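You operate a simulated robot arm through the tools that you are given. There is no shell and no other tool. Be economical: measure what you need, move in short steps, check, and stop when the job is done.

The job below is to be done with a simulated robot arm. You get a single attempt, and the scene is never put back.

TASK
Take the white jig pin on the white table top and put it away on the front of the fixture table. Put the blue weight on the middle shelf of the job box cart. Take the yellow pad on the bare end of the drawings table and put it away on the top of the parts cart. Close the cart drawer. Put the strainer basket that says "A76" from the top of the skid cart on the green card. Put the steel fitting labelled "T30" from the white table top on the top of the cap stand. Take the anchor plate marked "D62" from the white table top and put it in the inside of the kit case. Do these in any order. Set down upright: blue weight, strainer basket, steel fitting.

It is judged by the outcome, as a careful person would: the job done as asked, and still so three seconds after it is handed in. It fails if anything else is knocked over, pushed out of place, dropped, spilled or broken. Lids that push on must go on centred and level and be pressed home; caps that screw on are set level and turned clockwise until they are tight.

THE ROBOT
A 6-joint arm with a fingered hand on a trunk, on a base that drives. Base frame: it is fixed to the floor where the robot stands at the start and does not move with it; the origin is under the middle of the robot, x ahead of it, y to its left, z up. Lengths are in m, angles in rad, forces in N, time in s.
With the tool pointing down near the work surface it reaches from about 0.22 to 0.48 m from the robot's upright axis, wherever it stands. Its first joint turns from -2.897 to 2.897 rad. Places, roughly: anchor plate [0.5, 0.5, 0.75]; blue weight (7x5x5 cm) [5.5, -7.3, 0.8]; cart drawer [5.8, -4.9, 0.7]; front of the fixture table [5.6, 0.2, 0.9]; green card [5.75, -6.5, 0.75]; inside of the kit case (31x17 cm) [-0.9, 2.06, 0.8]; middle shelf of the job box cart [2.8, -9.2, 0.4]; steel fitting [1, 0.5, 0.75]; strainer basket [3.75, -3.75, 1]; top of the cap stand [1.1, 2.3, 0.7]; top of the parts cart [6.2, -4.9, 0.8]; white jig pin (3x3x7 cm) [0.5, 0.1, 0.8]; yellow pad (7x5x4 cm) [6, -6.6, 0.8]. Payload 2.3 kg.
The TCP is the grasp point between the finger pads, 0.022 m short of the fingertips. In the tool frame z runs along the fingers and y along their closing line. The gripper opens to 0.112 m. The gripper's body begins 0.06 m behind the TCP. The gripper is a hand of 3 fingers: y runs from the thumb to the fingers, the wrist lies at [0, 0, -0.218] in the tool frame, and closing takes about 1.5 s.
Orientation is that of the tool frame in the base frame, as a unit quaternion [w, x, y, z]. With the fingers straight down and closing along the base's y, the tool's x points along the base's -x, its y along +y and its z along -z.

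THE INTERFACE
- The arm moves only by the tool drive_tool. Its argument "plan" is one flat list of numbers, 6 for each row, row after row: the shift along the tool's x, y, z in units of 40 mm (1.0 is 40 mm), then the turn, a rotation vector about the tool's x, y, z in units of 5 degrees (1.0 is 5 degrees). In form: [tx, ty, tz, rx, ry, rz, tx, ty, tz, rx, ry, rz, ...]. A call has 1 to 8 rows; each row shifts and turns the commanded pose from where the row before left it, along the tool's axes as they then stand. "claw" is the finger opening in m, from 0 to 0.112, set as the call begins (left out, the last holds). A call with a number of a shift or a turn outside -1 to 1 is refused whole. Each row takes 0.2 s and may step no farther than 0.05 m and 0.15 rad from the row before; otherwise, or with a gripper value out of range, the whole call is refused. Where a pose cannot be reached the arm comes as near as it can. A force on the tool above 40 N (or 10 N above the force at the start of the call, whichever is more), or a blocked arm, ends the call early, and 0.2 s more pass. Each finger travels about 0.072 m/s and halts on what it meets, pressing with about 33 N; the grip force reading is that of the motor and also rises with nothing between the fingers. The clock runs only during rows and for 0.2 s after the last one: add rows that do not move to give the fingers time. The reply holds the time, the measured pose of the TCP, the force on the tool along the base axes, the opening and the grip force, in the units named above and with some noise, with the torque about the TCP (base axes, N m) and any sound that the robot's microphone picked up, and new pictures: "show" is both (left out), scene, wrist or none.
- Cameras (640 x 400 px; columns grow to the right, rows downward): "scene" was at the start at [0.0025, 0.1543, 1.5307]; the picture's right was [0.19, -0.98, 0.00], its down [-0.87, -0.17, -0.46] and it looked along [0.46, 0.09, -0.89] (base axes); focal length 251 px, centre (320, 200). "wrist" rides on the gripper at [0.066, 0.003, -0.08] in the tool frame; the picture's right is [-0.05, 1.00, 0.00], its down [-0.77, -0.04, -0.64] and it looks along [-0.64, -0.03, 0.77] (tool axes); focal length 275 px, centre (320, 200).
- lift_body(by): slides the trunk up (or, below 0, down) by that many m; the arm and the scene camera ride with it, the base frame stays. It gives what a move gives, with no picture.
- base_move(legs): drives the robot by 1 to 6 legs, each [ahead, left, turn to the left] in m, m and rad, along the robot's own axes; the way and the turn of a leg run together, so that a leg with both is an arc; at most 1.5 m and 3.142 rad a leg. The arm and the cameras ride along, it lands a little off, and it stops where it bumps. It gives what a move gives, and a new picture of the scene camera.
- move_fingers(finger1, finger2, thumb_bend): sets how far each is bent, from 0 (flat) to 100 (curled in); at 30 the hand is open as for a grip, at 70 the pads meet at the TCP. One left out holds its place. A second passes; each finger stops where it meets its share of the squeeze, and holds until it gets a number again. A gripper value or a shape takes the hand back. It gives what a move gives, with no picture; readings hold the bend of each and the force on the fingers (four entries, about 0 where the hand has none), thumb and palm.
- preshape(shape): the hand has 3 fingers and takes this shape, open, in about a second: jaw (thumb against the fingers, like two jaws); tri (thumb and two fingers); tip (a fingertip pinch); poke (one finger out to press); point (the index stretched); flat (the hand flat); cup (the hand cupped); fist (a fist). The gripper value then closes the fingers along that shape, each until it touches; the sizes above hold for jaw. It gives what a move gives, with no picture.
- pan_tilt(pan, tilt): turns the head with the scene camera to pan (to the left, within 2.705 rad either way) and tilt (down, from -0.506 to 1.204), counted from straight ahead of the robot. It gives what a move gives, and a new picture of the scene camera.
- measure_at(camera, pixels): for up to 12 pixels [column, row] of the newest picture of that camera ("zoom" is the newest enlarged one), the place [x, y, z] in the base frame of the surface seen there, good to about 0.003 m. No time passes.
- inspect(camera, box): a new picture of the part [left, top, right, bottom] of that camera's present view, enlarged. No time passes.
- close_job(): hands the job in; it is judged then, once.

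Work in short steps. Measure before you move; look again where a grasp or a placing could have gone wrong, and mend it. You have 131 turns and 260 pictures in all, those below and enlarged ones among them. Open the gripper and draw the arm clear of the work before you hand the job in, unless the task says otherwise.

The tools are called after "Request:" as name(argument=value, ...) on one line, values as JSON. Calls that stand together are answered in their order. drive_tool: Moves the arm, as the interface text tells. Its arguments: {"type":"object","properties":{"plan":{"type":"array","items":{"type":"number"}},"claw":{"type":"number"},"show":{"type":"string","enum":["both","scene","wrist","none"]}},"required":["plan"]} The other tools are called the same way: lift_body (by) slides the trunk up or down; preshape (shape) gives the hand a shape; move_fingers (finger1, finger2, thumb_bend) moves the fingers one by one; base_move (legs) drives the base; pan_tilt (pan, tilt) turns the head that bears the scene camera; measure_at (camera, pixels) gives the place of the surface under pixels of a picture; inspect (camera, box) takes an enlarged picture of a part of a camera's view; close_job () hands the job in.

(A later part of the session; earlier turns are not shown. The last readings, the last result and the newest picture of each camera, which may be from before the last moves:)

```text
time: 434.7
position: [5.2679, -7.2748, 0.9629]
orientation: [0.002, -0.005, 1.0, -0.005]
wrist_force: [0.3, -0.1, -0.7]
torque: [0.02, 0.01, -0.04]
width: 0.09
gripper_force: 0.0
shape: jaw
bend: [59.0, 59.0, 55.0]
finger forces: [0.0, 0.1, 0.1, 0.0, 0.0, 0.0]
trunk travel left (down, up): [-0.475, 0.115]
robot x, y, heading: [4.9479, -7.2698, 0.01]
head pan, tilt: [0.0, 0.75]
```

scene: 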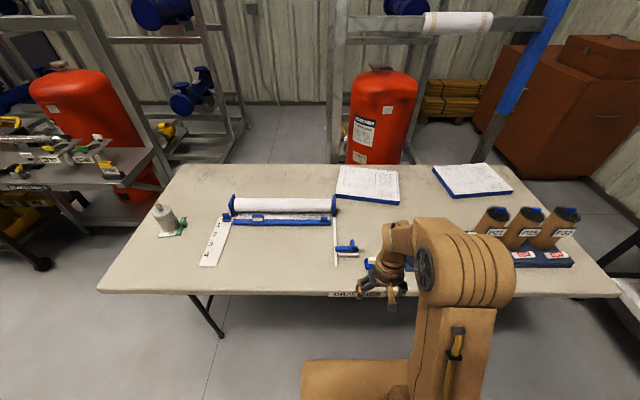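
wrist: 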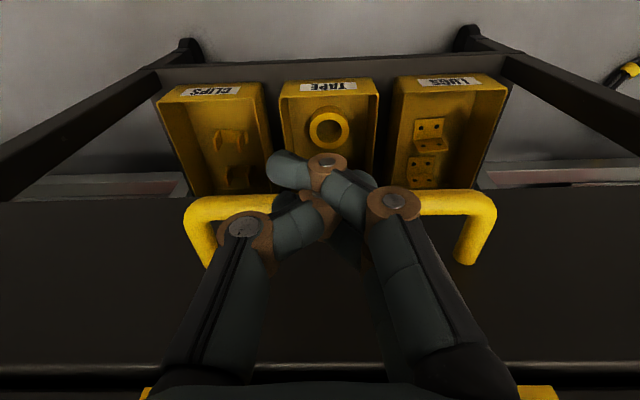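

Two small blue objects show at (347,247) and (372,264). I enlarge and take a wrist view.

Request:
inspect(camera="scene", box=[320, 215, 420, 295])

Request:
drive_tool(plan=[0, 0, -1, 0, 0, 0], show="wrist")

Request:
measure_at(camera="scene", pixels=[[347, 243], [340, 251], [356, 252], [372, 264], [330, 293], [338, 260], [368, 261]])

```text
5.00 times, centred on (370, 255) of scene
```

zoom: 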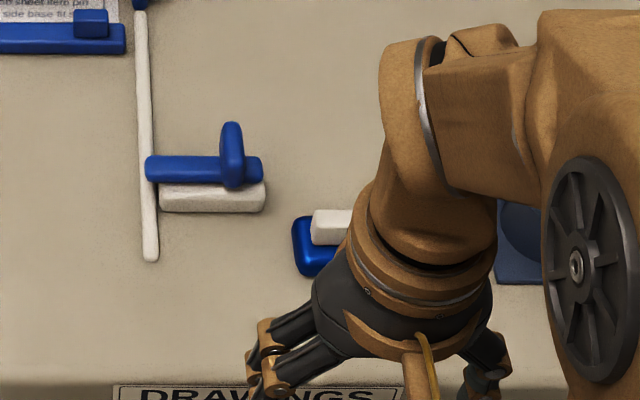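

```text
time: 435.1
position: [5.2678, -7.2731, 1.0039]
orientation: [0.004, -0.005, 1.0, -0.005]
wrist_force: [0.0, -0.6, 0.2]
torque: [-0.04, 0.02, -0.02]
width: 0.0898
gripper_force: 0.0
shape: jaw
bend: [59.0, 59.0, 55.0]
finger forces: [0.1, 0.1, 0.0, 0.0, 0.1, 0.0]
trunk travel left (down, up): [-0.475, 0.115]
robot x, y, heading: [4.9455, -7.2667, 0.011]
head pan, tilt: [0.0, 0.75]
```

wrist: 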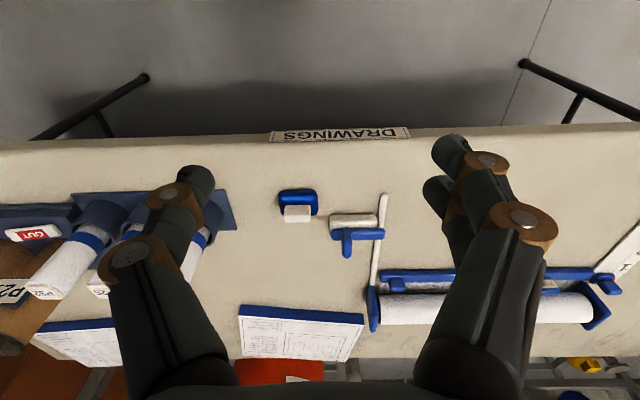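

```text
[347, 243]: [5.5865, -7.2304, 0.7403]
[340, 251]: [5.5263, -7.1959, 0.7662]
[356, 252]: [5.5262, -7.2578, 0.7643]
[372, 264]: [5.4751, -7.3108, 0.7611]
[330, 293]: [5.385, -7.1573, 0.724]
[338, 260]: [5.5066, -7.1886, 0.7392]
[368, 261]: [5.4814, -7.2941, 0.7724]
```

Request:
inspect(camera="wrist", box=[260, 170, 400, 270])

Request:
measure_at(camera="wrist", pixels=[[282, 196], [316, 197], [298, 192], [297, 204], [297, 215], [284, 212], [314, 212], [298, 222], [336, 219], [380, 222], [347, 250]])

```text
4.00 times, centred on (330, 220) of wrist
```

zoom: 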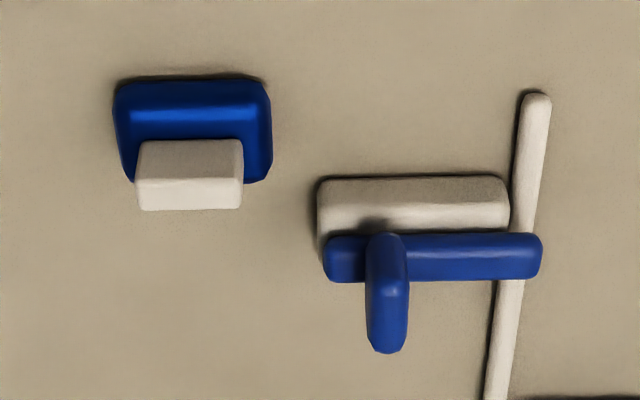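

```text
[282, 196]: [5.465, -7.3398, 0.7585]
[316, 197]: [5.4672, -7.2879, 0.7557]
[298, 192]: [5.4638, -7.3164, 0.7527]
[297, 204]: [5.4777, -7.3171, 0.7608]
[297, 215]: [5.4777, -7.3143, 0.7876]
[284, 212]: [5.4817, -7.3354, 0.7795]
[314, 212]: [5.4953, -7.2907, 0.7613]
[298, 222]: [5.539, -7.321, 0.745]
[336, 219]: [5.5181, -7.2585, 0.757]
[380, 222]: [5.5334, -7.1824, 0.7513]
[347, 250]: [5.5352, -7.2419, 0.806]
```

The blue block with the white knob at (5.48,−7.315), 5 cm tall, is the weight; the T-handled thing is a tool. I drive 0.13 m nearer and move over its knob.

Request:
base_move(legs=[[0.13, 0, -0.01]])

Request:
drive_tool(plan=[-0.72, -0.36, 0, 0, 0, 0, -0.72, -0.36, 0, 0, 0, 0, -0.72, -0.36, 0, 0, 0, 0, 0, 0, 1, 0, 0, 0, 0, 0, 1, 0, 0, 0, 0, 0, 1, 0, 0, 0], claw=0.06, show="wrist")

```text
time: 436.4
position: [5.3998, -7.2756, 1.0037]
orientation: [0.003, 0.002, 1.0, -0.004]
wrist_force: [0.6, 0.3, 0.0]
torque: [-0.02, -0.01, 0.0]
width: 0.0895
gripper_force: 0.1
shape: jaw
bend: [59.0, 59.0, 55.0]
finger forces: [0.0, 0.0, 0.0, 0.0, 0.0, 0.0]
trunk travel left (down, up): [-0.475, 0.115]
robot x, y, heading: [5.0751, -7.2643, -0.004]
head pan, tilt: [0.0, 0.75]
```

scene: 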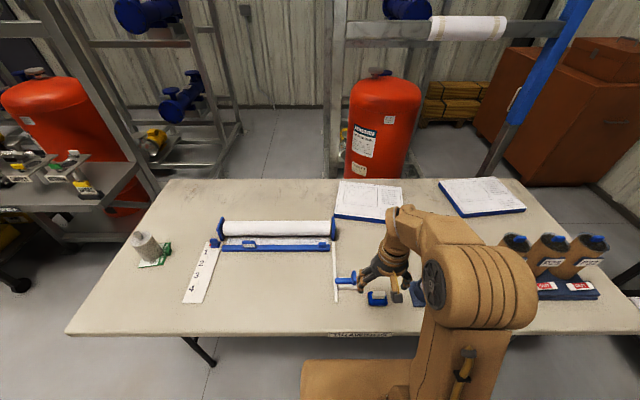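

```text
time: 437.8
position: [5.4851, -7.3213, 0.8861]
orientation: [0.004, 0.001, 1.0, -0.004]
wrist_force: [0.2, -0.5, -1.4]
torque: [0.02, 0.03, 0.02]
width: 0.0606
gripper_force: 0.1
shape: jaw
bend: [72.0, 72.0, 70.0]
finger forces: [0.0, 0.0, 0.0, 0.1, 0.1, 0.1]
trunk travel left (down, up): [-0.475, 0.115]
robot x, y, heading: [5.077, -7.2661, -0.006]
head pan, tilt: [0.0, 0.75]
```

wrist: 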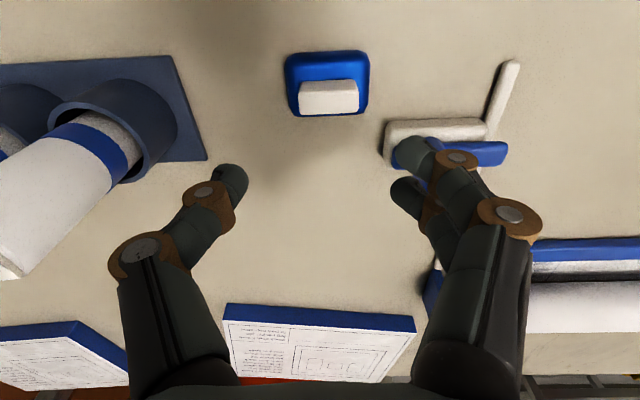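

Request:
measure_at(camera="wrist", pixels=[[302, 88], [356, 88], [330, 85], [330, 108], [288, 65], [365, 65], [295, 112], [366, 108], [385, 140], [385, 155], [420, 150]])

Request:
inspect(camera="wrist", box=[260, 30, 440, 180])

```text
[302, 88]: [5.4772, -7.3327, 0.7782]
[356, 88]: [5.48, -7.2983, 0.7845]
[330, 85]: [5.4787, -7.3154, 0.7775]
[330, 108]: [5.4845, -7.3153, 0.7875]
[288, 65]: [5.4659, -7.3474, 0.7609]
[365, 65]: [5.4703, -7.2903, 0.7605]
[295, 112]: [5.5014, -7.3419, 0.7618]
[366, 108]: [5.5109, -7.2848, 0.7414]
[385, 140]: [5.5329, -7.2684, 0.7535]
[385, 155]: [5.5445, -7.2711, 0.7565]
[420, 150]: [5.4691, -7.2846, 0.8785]
```

```text
2.67 times, centred on (350, 105) of wrist
```

zoom: 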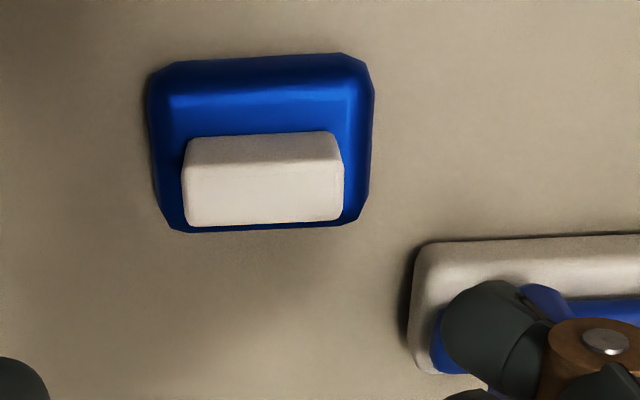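

The weight's body spans y −7.347…−7.290, x 5.455…5.505. As it must go under a shelf, I grasp it by the body with the tool tilted 30° outward: tilt, descend, close, lift.

Request:
drive_tool(plan=[0, 0, 0, 0, -1, 0, 0, 0, 0, 0, -1, 0, 0, 0, 0, 0, -1, 0, 0, 0, 0, 0, -1, 0, 0, 0, 0, 0, -1, 0, 0, 0, 0, 0, -1, 0], claw=0.078, show="none")

Request:
drive_tool(plan=[0.543, 0.025, 0.823, 0, 0, 0, 0.543, 0.025, 0.823, 0, 0, 0, 0.3, 0.02, 0.45, 0, 0, 0, 0.24, 0, 0.37, 0, 0, 0, 0, 0, 0, 0, 0, 0], show="wrist")

Request:
drive_tool(plan=[0, 0, 0, 0, 0, 0, 0, 0, 0, 0, 0, 0, 0, 0, 0, 0, 0, 0, 0, 0, 0, 0, 0, 0, 0, 0, 0, 0, 0, 0, 0, 0, 0, 0, 0, 0], claw=0, show="wrist")

Request:
drive_tool(plan=[-0.25, 0, -0.43, 0, 0, 0, -0.43, 0, -0.75, 0, 0, 0, -0.43, 0, -0.75, 0, 0, 0, -0.43, 0, -0.75, 0, 0, 0, -0.43, 0, -0.75, 0, 0, 0])

```text
time: 439.2
position: [5.5129, -7.3303, 0.9106]
orientation: [0.222, 0.006, 0.975, -0.026]
wrist_force: [0.0, -0.5, 0.5]
torque: [0.04, 0.0, -0.03]
width: 0.0776
gripper_force: 0.1
shape: jaw
bend: [68.0, 68.0, 64.0]
finger forces: [0.0, 0.0, 0.0, 0.0, 0.0, 0.1]
out of reach, approached as far as the arm can: row 5, 6
trunk travel left (down, up): [-0.475, 0.115]
robot x, y, heading: [5.0771, -7.267, -0.007]
head pan, tilt: [0.0, 0.75]
```

```text
time: 440.4
position: [5.4966, -7.3175, 0.7816]
orientation: [0.261, 0.001, 0.965, -0.005]
wrist_force: [0.3, -0.5, 0.3]
torque: [0.0, -0.02, 0.02]
width: 0.0778
gripper_force: 0.0
shape: jaw
bend: [67.0, 67.0, 64.0]
finger forces: [0.0, 0.0, 0.0, 0.0, 0.0, 0.1]
out of reach, approached as far as the arm can: row 1
trunk travel left (down, up): [-0.475, 0.115]
robot x, y, heading: [5.0771, -7.2645, -0.006]
head pan, tilt: [0.0, 0.75]
```

wrist: 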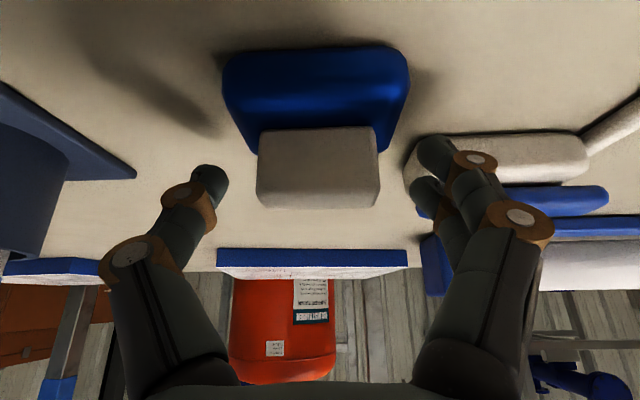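

```text
time: 441.8
position: [5.4963, -7.3189, 0.7833]
orientation: [0.264, 0.001, 0.964, -0.005]
wrist_force: [4.8, -6.2, 21.5]
torque: [0.64, -0.05, -0.12]
width: 0.0249
gripper_force: 33.0
shape: jaw
bend: [74.0, 68.0, 70.0]
finger forces: [44.1, 0.0, 0.1, 0.0, 26.1, 0.0]
trunk travel left (down, up): [-0.475, 0.115]
robot x, y, heading: [5.0744, -7.2644, -0.009]
head pan, tilt: [0.0, 0.75]
```

wrist: 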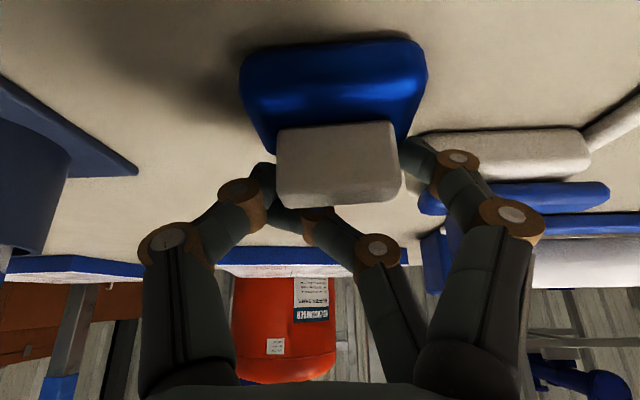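

```text
time: 443.0
position: [5.4939, -7.3156, 0.9392]
orientation: [0.262, 0.001, 0.965, -0.005]
wrist_force: [1.2, 0.5, 0.1]
torque: [-0.01, 0.03, 0.0]
width: 0.0082
gripper_force: 32.7
shape: jaw
bend: [79.0, 70.0, 77.0]
finger forces: [0.1, 0.0, 0.0, 0.0, 0.0, 0.0]
trunk travel left (down, up): [-0.475, 0.115]
robot x, y, heading: [5.0773, -7.2636, -0.003]
head pan, tilt: [0.0, 0.75]
```

scene: 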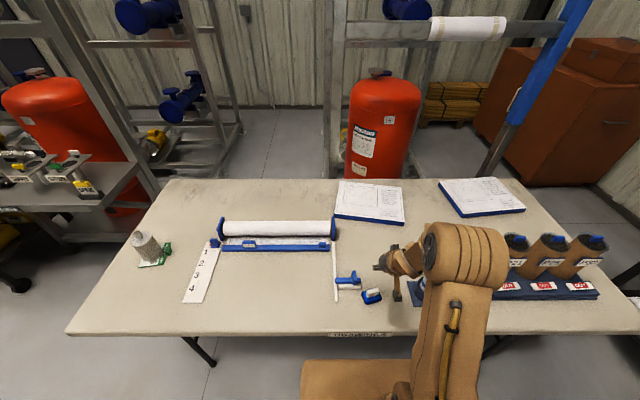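
wrist: 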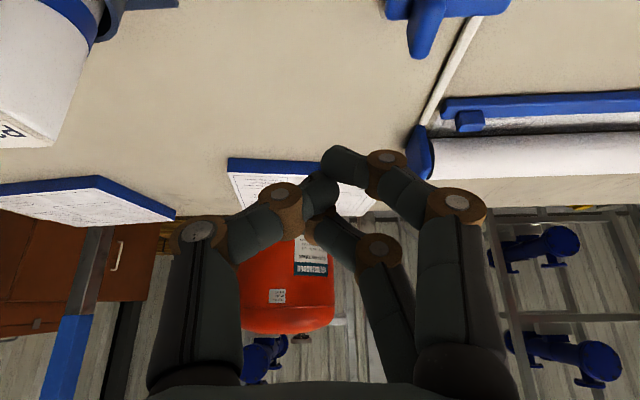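

The first rows were out of reach and shifted the hand 2 cm too far and high, so the grip missed and the weight turned slightly. I open, draw back, and measure the weight anew.

Request:
measure_at(camera="scene", pixels=[[363, 292], [366, 302], [379, 301], [382, 298], [370, 294], [376, 293], [372, 297], [368, 290], [364, 297], [380, 292], [372, 303], [369, 298]])

Request:
drive_tool(plan=[0.8, 0, 0, 0, 1, 0, 0.8, 0, 0, 0, 1, 0, 0.8, 0, 0, 0, 1, 0, 0, 0, 0, 0, 1, 0, 0, 0, 0, 0, 1, 0, 0, 0, 0, 0, 1, 0], claw=0.078, show="wrist")

Request:
inspect(camera="scene", box=[340, 270, 400, 320])

```text
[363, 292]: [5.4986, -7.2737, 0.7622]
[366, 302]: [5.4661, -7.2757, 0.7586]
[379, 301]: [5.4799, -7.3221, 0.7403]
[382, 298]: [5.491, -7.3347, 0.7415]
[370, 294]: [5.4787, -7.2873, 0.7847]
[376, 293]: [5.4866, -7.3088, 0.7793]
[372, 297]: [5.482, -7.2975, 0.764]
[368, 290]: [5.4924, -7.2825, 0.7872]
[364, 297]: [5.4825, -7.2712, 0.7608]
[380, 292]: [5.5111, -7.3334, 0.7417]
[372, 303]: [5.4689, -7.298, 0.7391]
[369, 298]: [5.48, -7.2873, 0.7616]
```

```text
time: 444.4
position: [5.4101, -7.3347, 0.897]
orientation: [0.041, 0.009, 0.998, -0.044]
wrist_force: [0.5, 0.6, 0.8]
torque: [0.02, 0.0, -0.01]
width: 0.0777
gripper_force: 0.2
shape: jaw
bend: [68.0, 68.0, 64.0]
finger forces: [0.0, 0.1, 0.0, 0.0, 0.0, 0.1]
out of reach, approached as far as the arm can: row 4, 5
trunk travel left (down, up): [-0.475, 0.115]
robot x, y, heading: [5.0776, -7.2656, -0.003]
head pan, tilt: [0.0, 0.75]
```

wrist: 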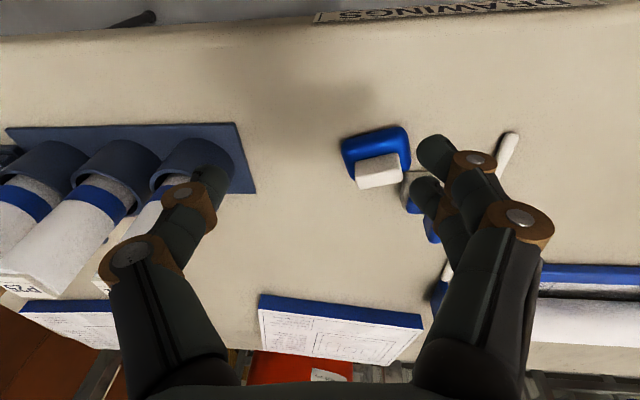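

```text
8.00 times, centred on (370, 295) of scene
```

zoom: 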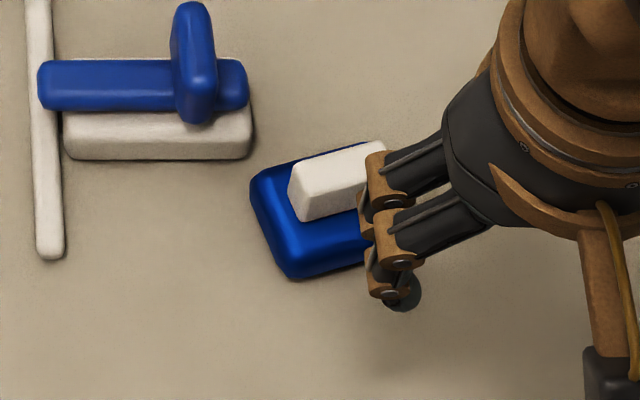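

The weight is now turned ~20°, centred near (5.491,−7.302). I move over it at z≈0.85, take out the roll, align the closing line to its long axis, then tilt 20°.

Request:
drive_tool(plan=[-0.633, 0.325, 0.445, 0, 0, 0, -0.633, 0.325, 0.445, 0, 0, 0, -0.633, 0.325, 0.445, 0, 0, 0, 0, 0, 0, -1, 0, 0, 0, 0, 0, 0, 0, -1, 0, 0, 0, 0, 0, -1, 0, 0, 0, 0, 0, -1, 0, 0, 0, 0, 0, -1], show="none")

Request:
drive_tool(plan=[0, 0, 0, 0, -1, 0, 0, 0, 0, 0, -1, 0, 0, 0, 0, 0, -1, 0], claw=0.085, show="wrist")

Request:
measure_at(camera="wrist", pixels=[[320, 60], [320, 90], [320, 110], [320, 130], [300, 110], [340, 110], [280, 110], [360, 110], [260, 100], [380, 100], [300, 80], [340, 80]])

```text
time: 446.2
position: [5.4899, -7.3017, 0.8481]
orientation: [0.041, -0.167, 0.985, -0.008]
wrist_force: [-0.3, 0.5, -0.3]
torque: [0.02, -0.01, 0.03]
width: 0.0778
gripper_force: 0.1
shape: jaw
bend: [68.0, 68.0, 64.0]
finger forces: [0.1, 0.1, 0.0, 0.1, 0.1, 0.0]
trunk travel left (down, up): [-0.475, 0.115]
robot x, y, heading: [5.0791, -7.2668, -0.007]
head pan, tilt: [0.0, 0.75]
```

```text
time: 447.0
position: [5.5054, -7.3017, 0.859]
orientation: [0.165, -0.166, 0.972, 0.012]
wrist_force: [0.9, 0.7, 0.3]
torque: [0.01, 0.01, 0.01]
width: 0.0849
gripper_force: 0.1
shape: jaw
bend: [63.0, 63.0, 59.0]
finger forces: [0.0, 0.0, 0.0, 0.0, 0.0, 0.0]
out of reach, approached as far as the arm can: row 3
trunk travel left (down, up): [-0.475, 0.115]
robot x, y, heading: [5.0762, -7.2646, -0.005]
head pan, tilt: [0.0, 0.75]
```

wrist: 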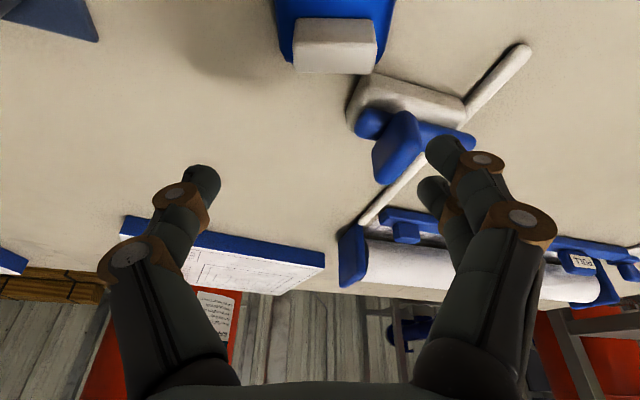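

```text
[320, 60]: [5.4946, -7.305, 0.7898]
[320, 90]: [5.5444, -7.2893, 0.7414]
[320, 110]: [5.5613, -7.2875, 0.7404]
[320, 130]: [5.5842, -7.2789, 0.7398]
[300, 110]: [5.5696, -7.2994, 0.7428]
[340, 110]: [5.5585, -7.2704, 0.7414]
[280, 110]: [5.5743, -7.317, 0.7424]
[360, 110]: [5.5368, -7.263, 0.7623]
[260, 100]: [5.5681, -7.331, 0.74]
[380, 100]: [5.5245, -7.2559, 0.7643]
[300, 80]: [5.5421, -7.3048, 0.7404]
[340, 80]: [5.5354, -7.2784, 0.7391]
```

Yaw and tilt (19°) are right. I descend to TCP (5.484,−7.300,0.769), close on the body's ends and lift 10 cm.

Request:
drive_tool(plan=[0.4, 0.095, 0.653, 0, 0, 0, 0.4, 0.095, 0.653, 0, 0, 0, 0.395, 0.095, 0.65, 0, 0, 0, 0, 0, 0, 0, 0, 0], show="wrist")

Request:
drive_tool(plan=[0, 0, 0, 0, 0, 0, 0, 0, 0, 0, 0, 0, 0, 0, 0, 0, 0, 0, 0, 0, 0, 0, 0, 0, 0, 0, 0, 0, 0, 0, 0, 0, 0, 0, 0, 0], claw=0, show="wrist")

Request:
drive_tool(plan=[-0.16, 0, -0.45, 0, 0, 0, -0.29, -0.03, -0.85, 0, 0, 0, -0.29, -0.03, -0.85, 0, 0, 0, -0.1, 0, -0.3, 0, 0, 0])

```text
time: 447.6
position: [5.5312, -7.2972, 0.8207]
orientation: [0.174, -0.16, 0.972, 0.012]
wrist_force: [0.9, 0.0, 23.2]
torque: [1.69, 0.3, 0.01]
width: 0.0869
gripper_force: 0.0
shape: jaw
bend: [63.0, 56.0, 59.0]
finger forces: [0.0, 23.8, 0.0, 0.0, 0.0, 0.1]
out of reach, approached as far as the arm can: row 1, 2, 3
trunk travel left (down, up): [-0.475, 0.115]
robot x, y, heading: [5.0787, -7.2665, -0.008]
head pan, tilt: [0.0, 0.75]
stopped in row 3: the force on the tool passed its limit at 52 N (the readings are from after the stop); the commanded pose is now the measured one
```

wrist: 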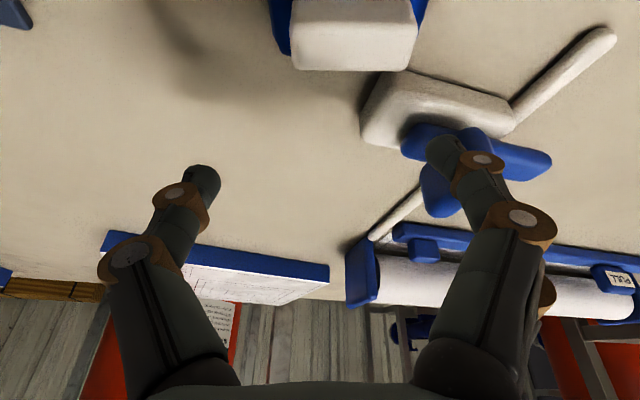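

```text
time: 449.1
position: [5.5304, -7.2977, 0.8208]
orientation: [0.176, -0.161, 0.971, 0.013]
wrist_force: [-7.8, 0.7, 30.3]
torque: [2.22, 0.53, 0.46]
width: 0.0142
gripper_force: 33.2
shape: jaw
bend: [69.0, 41.0, 77.0]
finger forces: [0.0, 30.2, 0.0, 0.1, 0.1, 0.1]
trunk travel left (down, up): [-0.475, 0.115]
robot x, y, heading: [5.0786, -7.268, -0.002]
head pan, tilt: [0.0, 0.75]
stopped in row 6: the force on the tool passed its limit at 41 N (the readings are from after the stop); the commanded pose is now the measured one
```

wrist: 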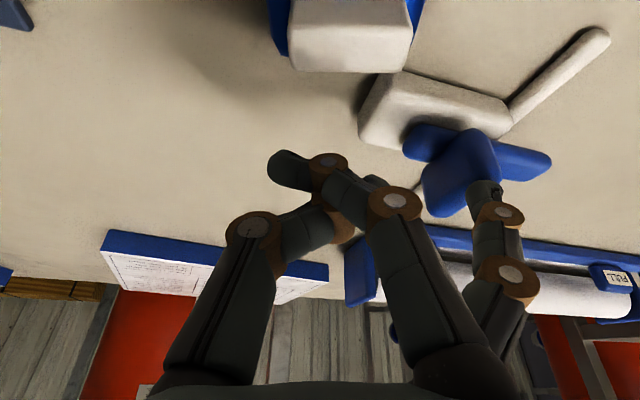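

```text
time: 450.1
position: [5.5298, -7.2993, 0.9237]
orientation: [0.172, -0.161, 0.972, 0.012]
wrist_force: [0.5, -0.5, -0.5]
torque: [0.06, 0.0, -0.02]
width: 0.0
gripper_force: 33.0
shape: jaw
bend: [69.0, 63.0, 77.0]
finger forces: [0.0, 0.0, 0.0, 0.1, 0.1, 0.1]
trunk travel left (down, up): [-0.475, 0.115]
robot x, y, heading: [5.0756, -7.2666, -0.004]
head pan, tilt: [0.0, 0.75]
```

scene: 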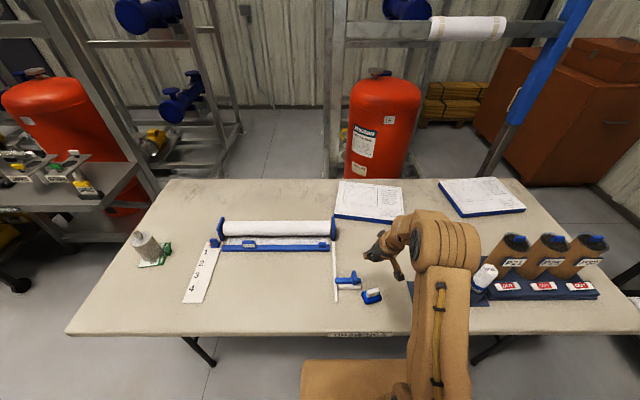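
wrist: 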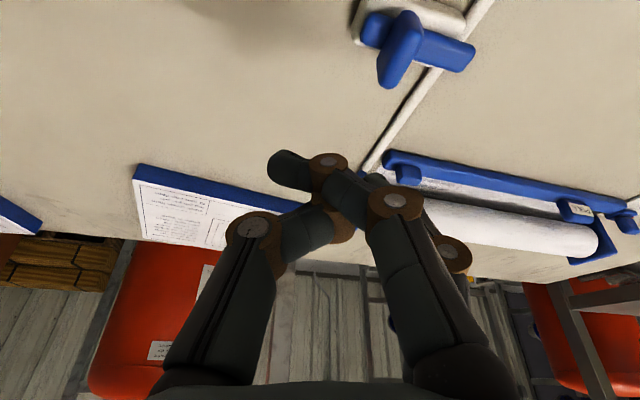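

The near-reach limit pushed the hand 4 cm forward. I back the base 10 cm, where this tilt is reachable, and approach along the tool axis, close, lift.

Request:
base_move(legs=[[-0.1, 0, 0]])

Request:
drive_tool(plan=[0, 0, 0, 0, 0, 0, 0, 0, 0, 0, 0, 0, 0, 0, 0, 0, 0, 0, 0.022, -0.066, 0.814, 0, 0, 0, 0.022, -0.066, 0.814, 0, 0, 0, 0.022, -0.066, 0.814, 0, 0, 0, 0.022, -0.066, 0.814, 0, 0, 0, 0.022, -0.066, 0.814, 0, 0, 0], claw=0.085, show="wrist")

Request:
drive_tool(plan=[0, 0, 0, 0, 0, 0, 0, 0, 0, 0, 0, 0, 0, 0, 0, 0, 0, 0, 0, 0, 0, 0, 0, 0, 0, 0, 0, 0, 0, 0, 0, 0, 0, 0, 0, 0], claw=0, show="wrist")

Request:
lift_body(by=0.1)

Request:
base_move(legs=[[-0.9, 0, 0], [0, 0, -1.571], [0, -1.25, 0]])

Request:
pan_tilt(pan=0, tilt=0.7)

```text
time: 451.2
position: [5.4281, -7.2979, 0.9245]
orientation: [0.172, -0.16, 0.972, 0.011]
wrist_force: [-0.2, -0.4, -0.1]
torque: [0.0, -0.01, 0.02]
width: 0.0002
gripper_force: 32.6
shape: jaw
bend: [69.0, 63.0, 77.0]
finger forces: [0.0, 0.1, 0.1, 0.0, 0.1, 0.0]
trunk travel left (down, up): [-0.475, 0.115]
robot x, y, heading: [4.9774, -7.2647, -0.009]
head pan, tilt: [0.0, 0.75]
```

scene: 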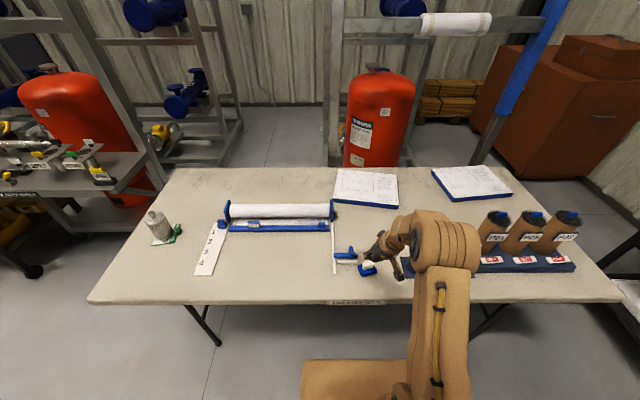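

```text
time: 453.0
position: [5.4836, -7.2981, 0.7701]
orientation: [0.172, -0.161, 0.972, 0.013]
wrist_force: [0.2, -0.3, -0.7]
torque: [0.0, -0.01, 0.01]
width: 0.0847
gripper_force: 0.0
shape: jaw
bend: [63.0, 63.0, 59.0]
finger forces: [0.0, 0.0, 0.0, 0.1, 0.0, 0.1]
trunk travel left (down, up): [-0.475, 0.115]
robot x, y, heading: [4.9734, -7.2668, -0.008]
head pan, tilt: [0.0, 0.75]
```

wrist: 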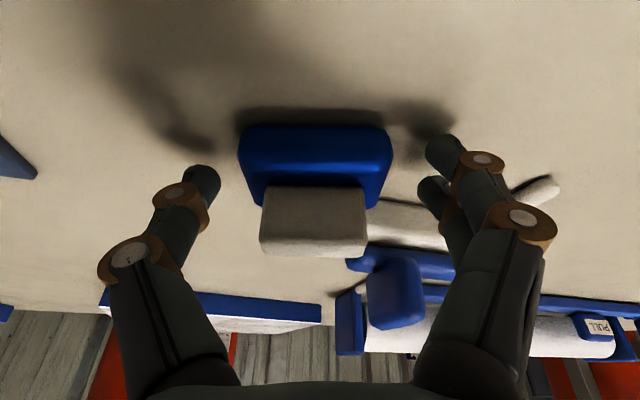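

```text
time: 454.4
position: [5.4833, -7.2992, 0.77]
orientation: [0.172, -0.16, 0.972, 0.011]
wrist_force: [-0.3, -0.2, 0.3]
torque: [0.04, 0.0, -0.02]
width: 0.0555
gripper_force: 33.3
shape: jaw
bend: [73.0, 73.0, 70.0]
finger forces: [14.9, 15.0, 0.0, 0.0, 29.9, 0.0]
trunk travel left (down, up): [-0.475, 0.115]
robot x, y, heading: [4.9744, -7.2661, -0.003]
head pan, tilt: [0.0, 0.75]
```

wrist: 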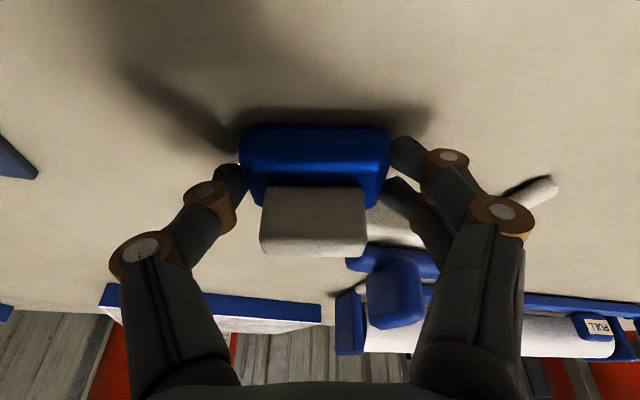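

```text
time: 455.7
position: [5.4834, -7.2988, 0.8717]
orientation: [0.172, -0.161, 0.972, 0.013]
wrist_force: [-0.5, 0.2, -3.4]
torque: [0.0, -0.01, 0.03]
width: 0.0555
gripper_force: 33.1
shape: jaw
bend: [73.0, 73.0, 70.0]
finger forces: [14.9, 15.2, 0.0, 0.0, 30.0, 0.0]
trunk travel left (down, up): [-0.575, 0.015]
robot x, y, heading: [4.9778, -7.2695, -0.007]
head pan, tilt: [0.0, 0.75]
```

```text
time: 470.3
position: [2.7876, -7.787, 0.87]
orientation: [0.133, 0.561, 0.81, -0.11]
wrist_force: [0.0, -0.3, -3.1]
torque: [0.05, 0.03, -0.01]
width: 0.0554
gripper_force: 33.0
shape: jaw
bend: [73.0, 73.0, 70.0]
finger forces: [14.8, 15.2, 0.0, 0.0, 30.0, 0.1]
trunk travel left (down, up): [-0.575, 0.015]
robot x, y, heading: [2.8067, -7.2761, -1.545]
head pan, tilt: [0.0, 0.75]
```

scene: 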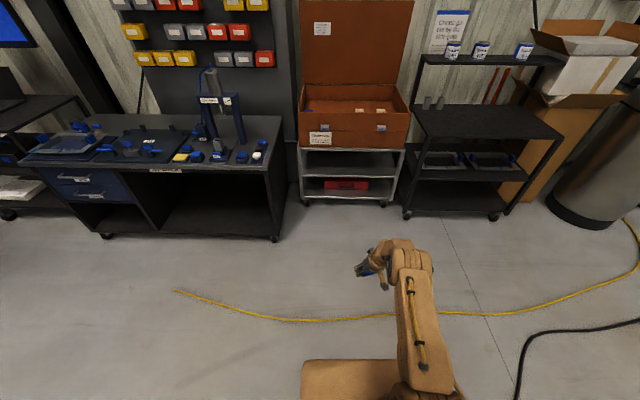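

```text
time: 470.9
position: [2.787, -7.7858, 0.8707]
orientation: [0.132, 0.56, 0.81, -0.11]
wrist_force: [-0.5, 0.2, -3.8]
torque: [0.05, 0.03, -0.01]
width: 0.0556
gripper_force: 32.9
shape: jaw
bend: [73.0, 73.0, 70.0]
finger forces: [14.8, 15.3, 0.0, 0.1, 29.9, 0.0]
trunk travel left (down, up): [-0.575, 0.015]
robot x, y, heading: [2.8054, -7.2794, -1.547]
head pan, tilt: [0.0, 0.7]
```

scene: 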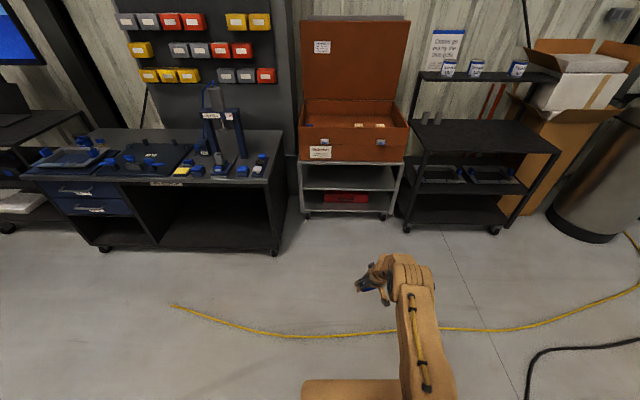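

The weight is held and the job box cart (brown chest on top) is ahead at (350,180). I measure its shelves and drive nearer.

Request:
measure_at(camera="scene", pixels=[[300, 164], [404, 164], [350, 163], [350, 192], [306, 192], [390, 192], [350, 182], [350, 172], [350, 213], [320, 180], [385, 180], [350, 157]])

Request:
inspect(camera="scene", box=[280, 130, 420, 230])

Request:
base_move(legs=[[0, 0, -0.024], [0.8, 0, 0]])

```text
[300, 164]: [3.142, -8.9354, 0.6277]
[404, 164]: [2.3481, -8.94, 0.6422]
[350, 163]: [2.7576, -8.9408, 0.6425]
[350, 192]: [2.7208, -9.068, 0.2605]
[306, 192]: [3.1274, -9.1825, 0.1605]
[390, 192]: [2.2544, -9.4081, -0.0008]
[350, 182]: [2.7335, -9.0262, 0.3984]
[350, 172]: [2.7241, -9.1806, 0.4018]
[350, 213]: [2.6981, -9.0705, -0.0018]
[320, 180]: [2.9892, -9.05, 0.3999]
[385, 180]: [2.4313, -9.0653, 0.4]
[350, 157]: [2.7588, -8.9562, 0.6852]
```

```text
4.00 times, centred on (350, 180) of scene
```

zoom: 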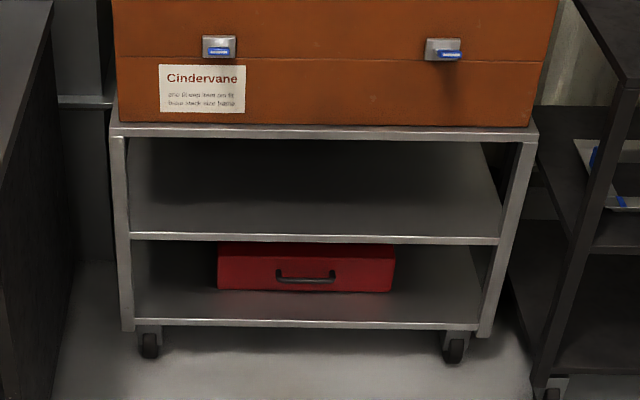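

```text
time: 475.6
position: [2.7837, -8.5871, 0.8707]
orientation: [0.133, 0.568, 0.805, -0.112]
wrist_force: [-0.3, -0.2, -4.5]
torque: [0.03, 0.0, 0.02]
width: 0.0554
gripper_force: 33.0
shape: jaw
bend: [73.0, 73.0, 70.0]
finger forces: [14.9, 15.1, 0.0, 0.0, 30.2, 0.0]
trunk travel left (down, up): [-0.575, 0.015]
robot x, y, heading: [2.8138, -8.081, -1.559]
head pan, tilt: [0.0, 0.7]
```

scene: 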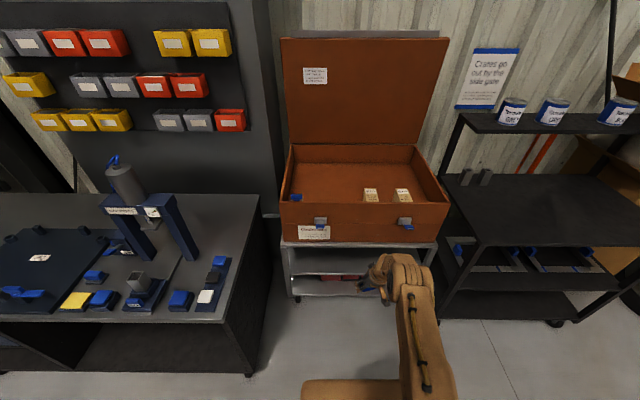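

Middle shelf z 0.40, top shelf's front edge y −8.94 with underside ≈0.615. I add 10° tilt for clearance, lower the trunk so the TCP is at z≈0.46, and drive up to just before the opening.

Request:
drive_tool(plan=[0, 0, 0, 0, -1, 0, 0, 0, 0, 0, -1, 0], show="none")

Request:
lift_body(by=-0.408)

Request:
base_move(legs=[[0.29, 0, 0]])

Request:
pan_tilt(pan=0, tilt=0.8)

Request:
drive_tool(plan=[0, 0, 0, 0, 0, 0], show="wrist")

Request:
measure_at(camera="wrist", pixels=[[320, 90], [120, 250], [320, 320], [500, 250], [320, 120], [320, 290], [560, 150], [80, 150], [320, 350], [320, 50]])

```text
time: 476.2
position: [2.785, -8.6171, 0.8711]
orientation: [0.198, 0.557, 0.79, -0.159]
wrist_force: [0.1, 0.0, -3.7]
torque: [0.08, -0.01, 0.0]
width: 0.0555
gripper_force: 32.9
shape: jaw
bend: [73.0, 73.0, 70.0]
finger forces: [15.0, 15.2, 0.0, 0.0, 30.2, 0.0]
out of reach, approached as far as the arm can: row 2
trunk travel left (down, up): [-0.575, 0.015]
robot x, y, heading: [2.8102, -8.0812, -1.559]
head pan, tilt: [0.0, 0.7]
```

```text
refused: -0.408 is not a number from -0.4 to 0.4
```

```text
time: 478.1
position: [2.7893, -8.904, 0.8705]
orientation: [0.198, 0.556, 0.792, -0.158]
wrist_force: [0.6, 0.4, -3.8]
torque: [0.01, 0.01, 0.01]
width: 0.0553
gripper_force: 33.3
shape: jaw
bend: [73.0, 73.0, 70.0]
finger forces: [14.9, 15.3, 0.1, 0.0, 30.2, 0.0]
trunk travel left (down, up): [-0.575, 0.015]
robot x, y, heading: [2.8146, -8.3658, -1.558]
head pan, tilt: [0.0, 0.7]
```

scene: 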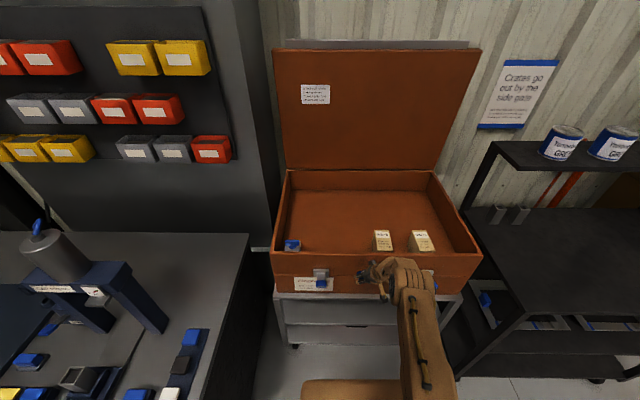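

```text
time: 478.8
position: [2.7901, -8.9037, 0.8716]
orientation: [0.198, 0.555, 0.792, -0.158]
wrist_force: [0.0, 0.8, -4.1]
torque: [0.01, 0.0, -0.01]
width: 0.0552
gripper_force: 33.5
shape: jaw
bend: [73.0, 73.0, 70.0]
finger forces: [15.0, 15.3, 0.0, 0.1, 30.3, 0.0]
trunk travel left (down, up): [-0.575, 0.015]
robot x, y, heading: [2.8117, -8.3681, -1.554]
head pan, tilt: [0.0, 0.799]
```

scene: 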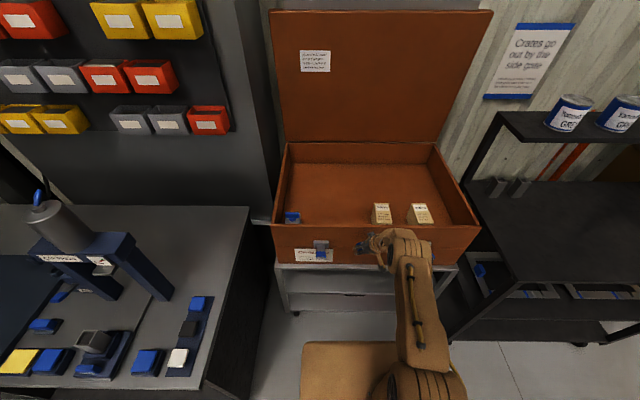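

```text
time: 479.2
position: [2.7901, -8.904, 0.8698]
orientation: [0.198, 0.555, 0.792, -0.158]
wrist_force: [0.3, -0.1, -2.6]
torque: [0.04, 0.04, 0.01]
width: 0.0552
gripper_force: 33.1
shape: jaw
bend: [73.0, 73.0, 70.0]
finger forces: [15.1, 15.3, 0.1, 0.1, 30.3, 0.0]
trunk travel left (down, up): [-0.575, 0.015]
robot x, y, heading: [2.8103, -8.3694, -1.555]
head pan, tilt: [0.0, 0.799]
```

wrist: 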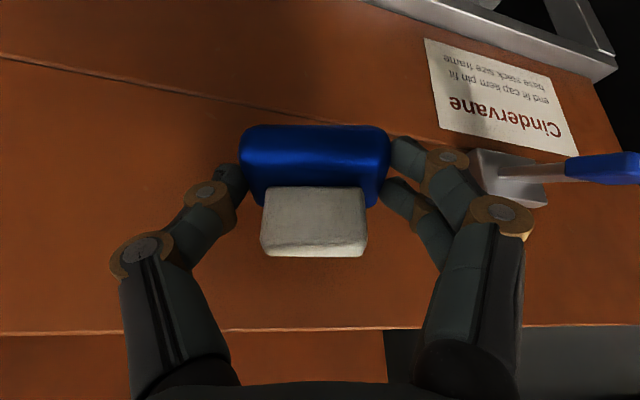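

```text
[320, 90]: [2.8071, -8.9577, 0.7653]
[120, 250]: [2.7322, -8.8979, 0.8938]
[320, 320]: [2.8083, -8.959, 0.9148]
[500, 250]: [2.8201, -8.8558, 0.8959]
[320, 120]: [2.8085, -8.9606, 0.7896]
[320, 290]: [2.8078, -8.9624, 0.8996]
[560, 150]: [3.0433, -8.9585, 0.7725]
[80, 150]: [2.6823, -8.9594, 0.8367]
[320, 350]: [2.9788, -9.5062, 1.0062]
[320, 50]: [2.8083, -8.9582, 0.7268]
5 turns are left
```

The trunk step was refused, so the hand is still high. I back 12 cm, lower the trunk in two steps to TCP z≈0.452, and drive in under the top shelf.

Request:
base_move(legs=[[-0.12, 0, 0]])

Request:
lift_body(by=-0.4)

Request:
lift_body(by=-0.018)

Request:
base_move(legs=[[0.195, 0, 0]])

Request:
drive_tool(plan=[0, 0, 0, 0, 0, 0], show="wrist")

Request:
measure_at(camera="wrist", pixels=[[320, 60], [320, 90], [320, 20], [150, 120], [500, 100], [320, 110], [420, 60], [220, 60], [320, 300], [120, 60]])

```text
time: 480.5
position: [2.7888, -8.7836, 0.8714]
orientation: [0.199, 0.554, 0.793, -0.158]
wrist_force: [-1.4, 0.4, -3.3]
torque: [0.07, 0.03, 0.02]
width: 0.0552
gripper_force: 32.7
shape: jaw
bend: [73.0, 73.0, 70.0]
finger forces: [15.1, 15.3, 0.0, 0.0, 30.2, 0.0]
trunk travel left (down, up): [-0.575, 0.015]
robot x, y, heading: [2.8126, -8.2472, -1.554]
head pan, tilt: [0.0, 0.799]
```

scene: 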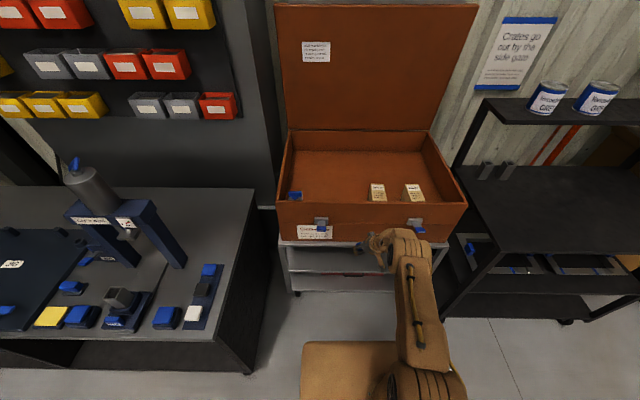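

```text
time: 484.3
position: [2.7895, -8.784, 0.4706]
orientation: [0.198, 0.554, 0.793, -0.158]
wrist_force: [-0.5, -0.1, -3.9]
torque: [0.08, 0.01, -0.02]
width: 0.0551
gripper_force: 32.6
shape: jaw
bend: [73.0, 73.0, 70.0]
finger forces: [15.1, 15.3, 0.0, 0.0, 30.2, 0.1]
trunk travel left (down, up): [-0.175, 0.415]
robot x, y, heading: [2.8081, -8.2459, -1.554]
head pan, tilt: [0.0, 0.799]
```

```text
time: 484.9
position: [2.7898, -8.7837, 0.4527]
orientation: [0.199, 0.554, 0.793, -0.158]
wrist_force: [-0.4, 0.3, -3.6]
torque: [0.03, 0.01, 0.0]
width: 0.0556
gripper_force: 33.0
shape: jaw
bend: [73.0, 73.0, 70.0]
finger forces: [15.1, 15.3, 0.1, 0.0, 30.2, 0.0]
trunk travel left (down, up): [-0.157, 0.433]
robot x, y, heading: [2.8104, -8.2469, -1.551]
head pan, tilt: [0.0, 0.799]
```

```text
time: 486.5
position: [2.792, -8.9804, 0.4518]
orientation: [0.198, 0.555, 0.792, -0.158]
wrist_force: [0.2, -0.1, -4.0]
torque: [0.04, 0.02, 0.0]
width: 0.0555
gripper_force: 33.5
shape: jaw
bend: [73.0, 73.0, 70.0]
finger forces: [15.0, 15.3, 0.0, 0.0, 30.2, 0.0]
trunk travel left (down, up): [-0.157, 0.433]
robot x, y, heading: [2.8136, -8.4388, -1.553]
head pan, tilt: [0.0, 0.799]
```

scene: 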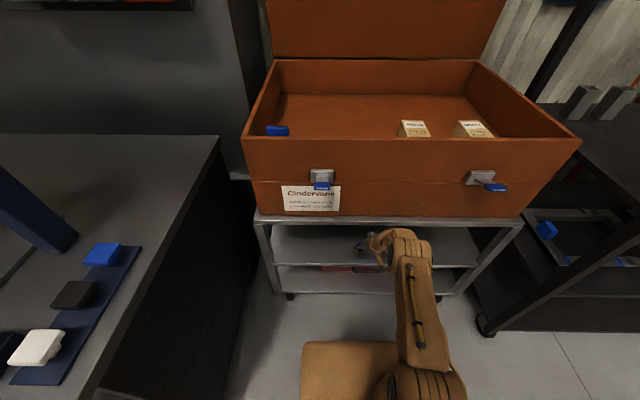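

```text
time: 486.9
position: [2.7908, -8.9804, 0.4541]
orientation: [0.198, 0.555, 0.792, -0.158]
wrist_force: [0.2, -0.1, -3.5]
torque: [0.06, 0.04, -0.01]
width: 0.0553
gripper_force: 32.8
shape: jaw
bend: [73.0, 73.0, 70.0]
finger forces: [14.9, 15.4, 0.0, 0.1, 30.3, 0.1]
trunk travel left (down, up): [-0.157, 0.433]
robot x, y, heading: [2.8127, -8.4469, -1.551]
head pan, tilt: [0.0, 0.799]
```

wrist: 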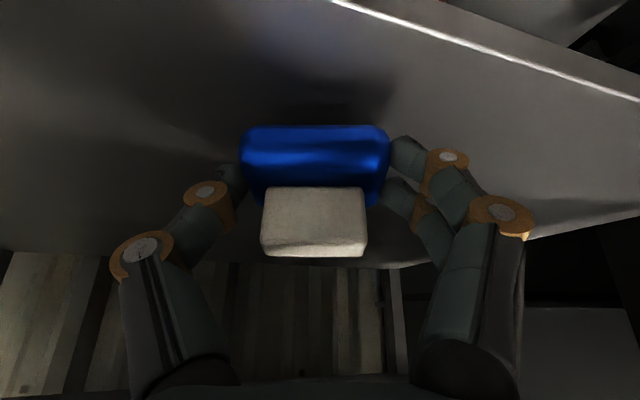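

```text
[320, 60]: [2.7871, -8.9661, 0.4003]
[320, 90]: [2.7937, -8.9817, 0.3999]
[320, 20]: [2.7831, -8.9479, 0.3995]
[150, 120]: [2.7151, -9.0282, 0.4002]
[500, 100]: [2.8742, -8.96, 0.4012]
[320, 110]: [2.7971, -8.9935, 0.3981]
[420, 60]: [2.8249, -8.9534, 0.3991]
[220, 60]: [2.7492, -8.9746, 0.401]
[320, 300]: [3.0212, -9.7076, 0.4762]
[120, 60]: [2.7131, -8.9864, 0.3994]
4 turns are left
```

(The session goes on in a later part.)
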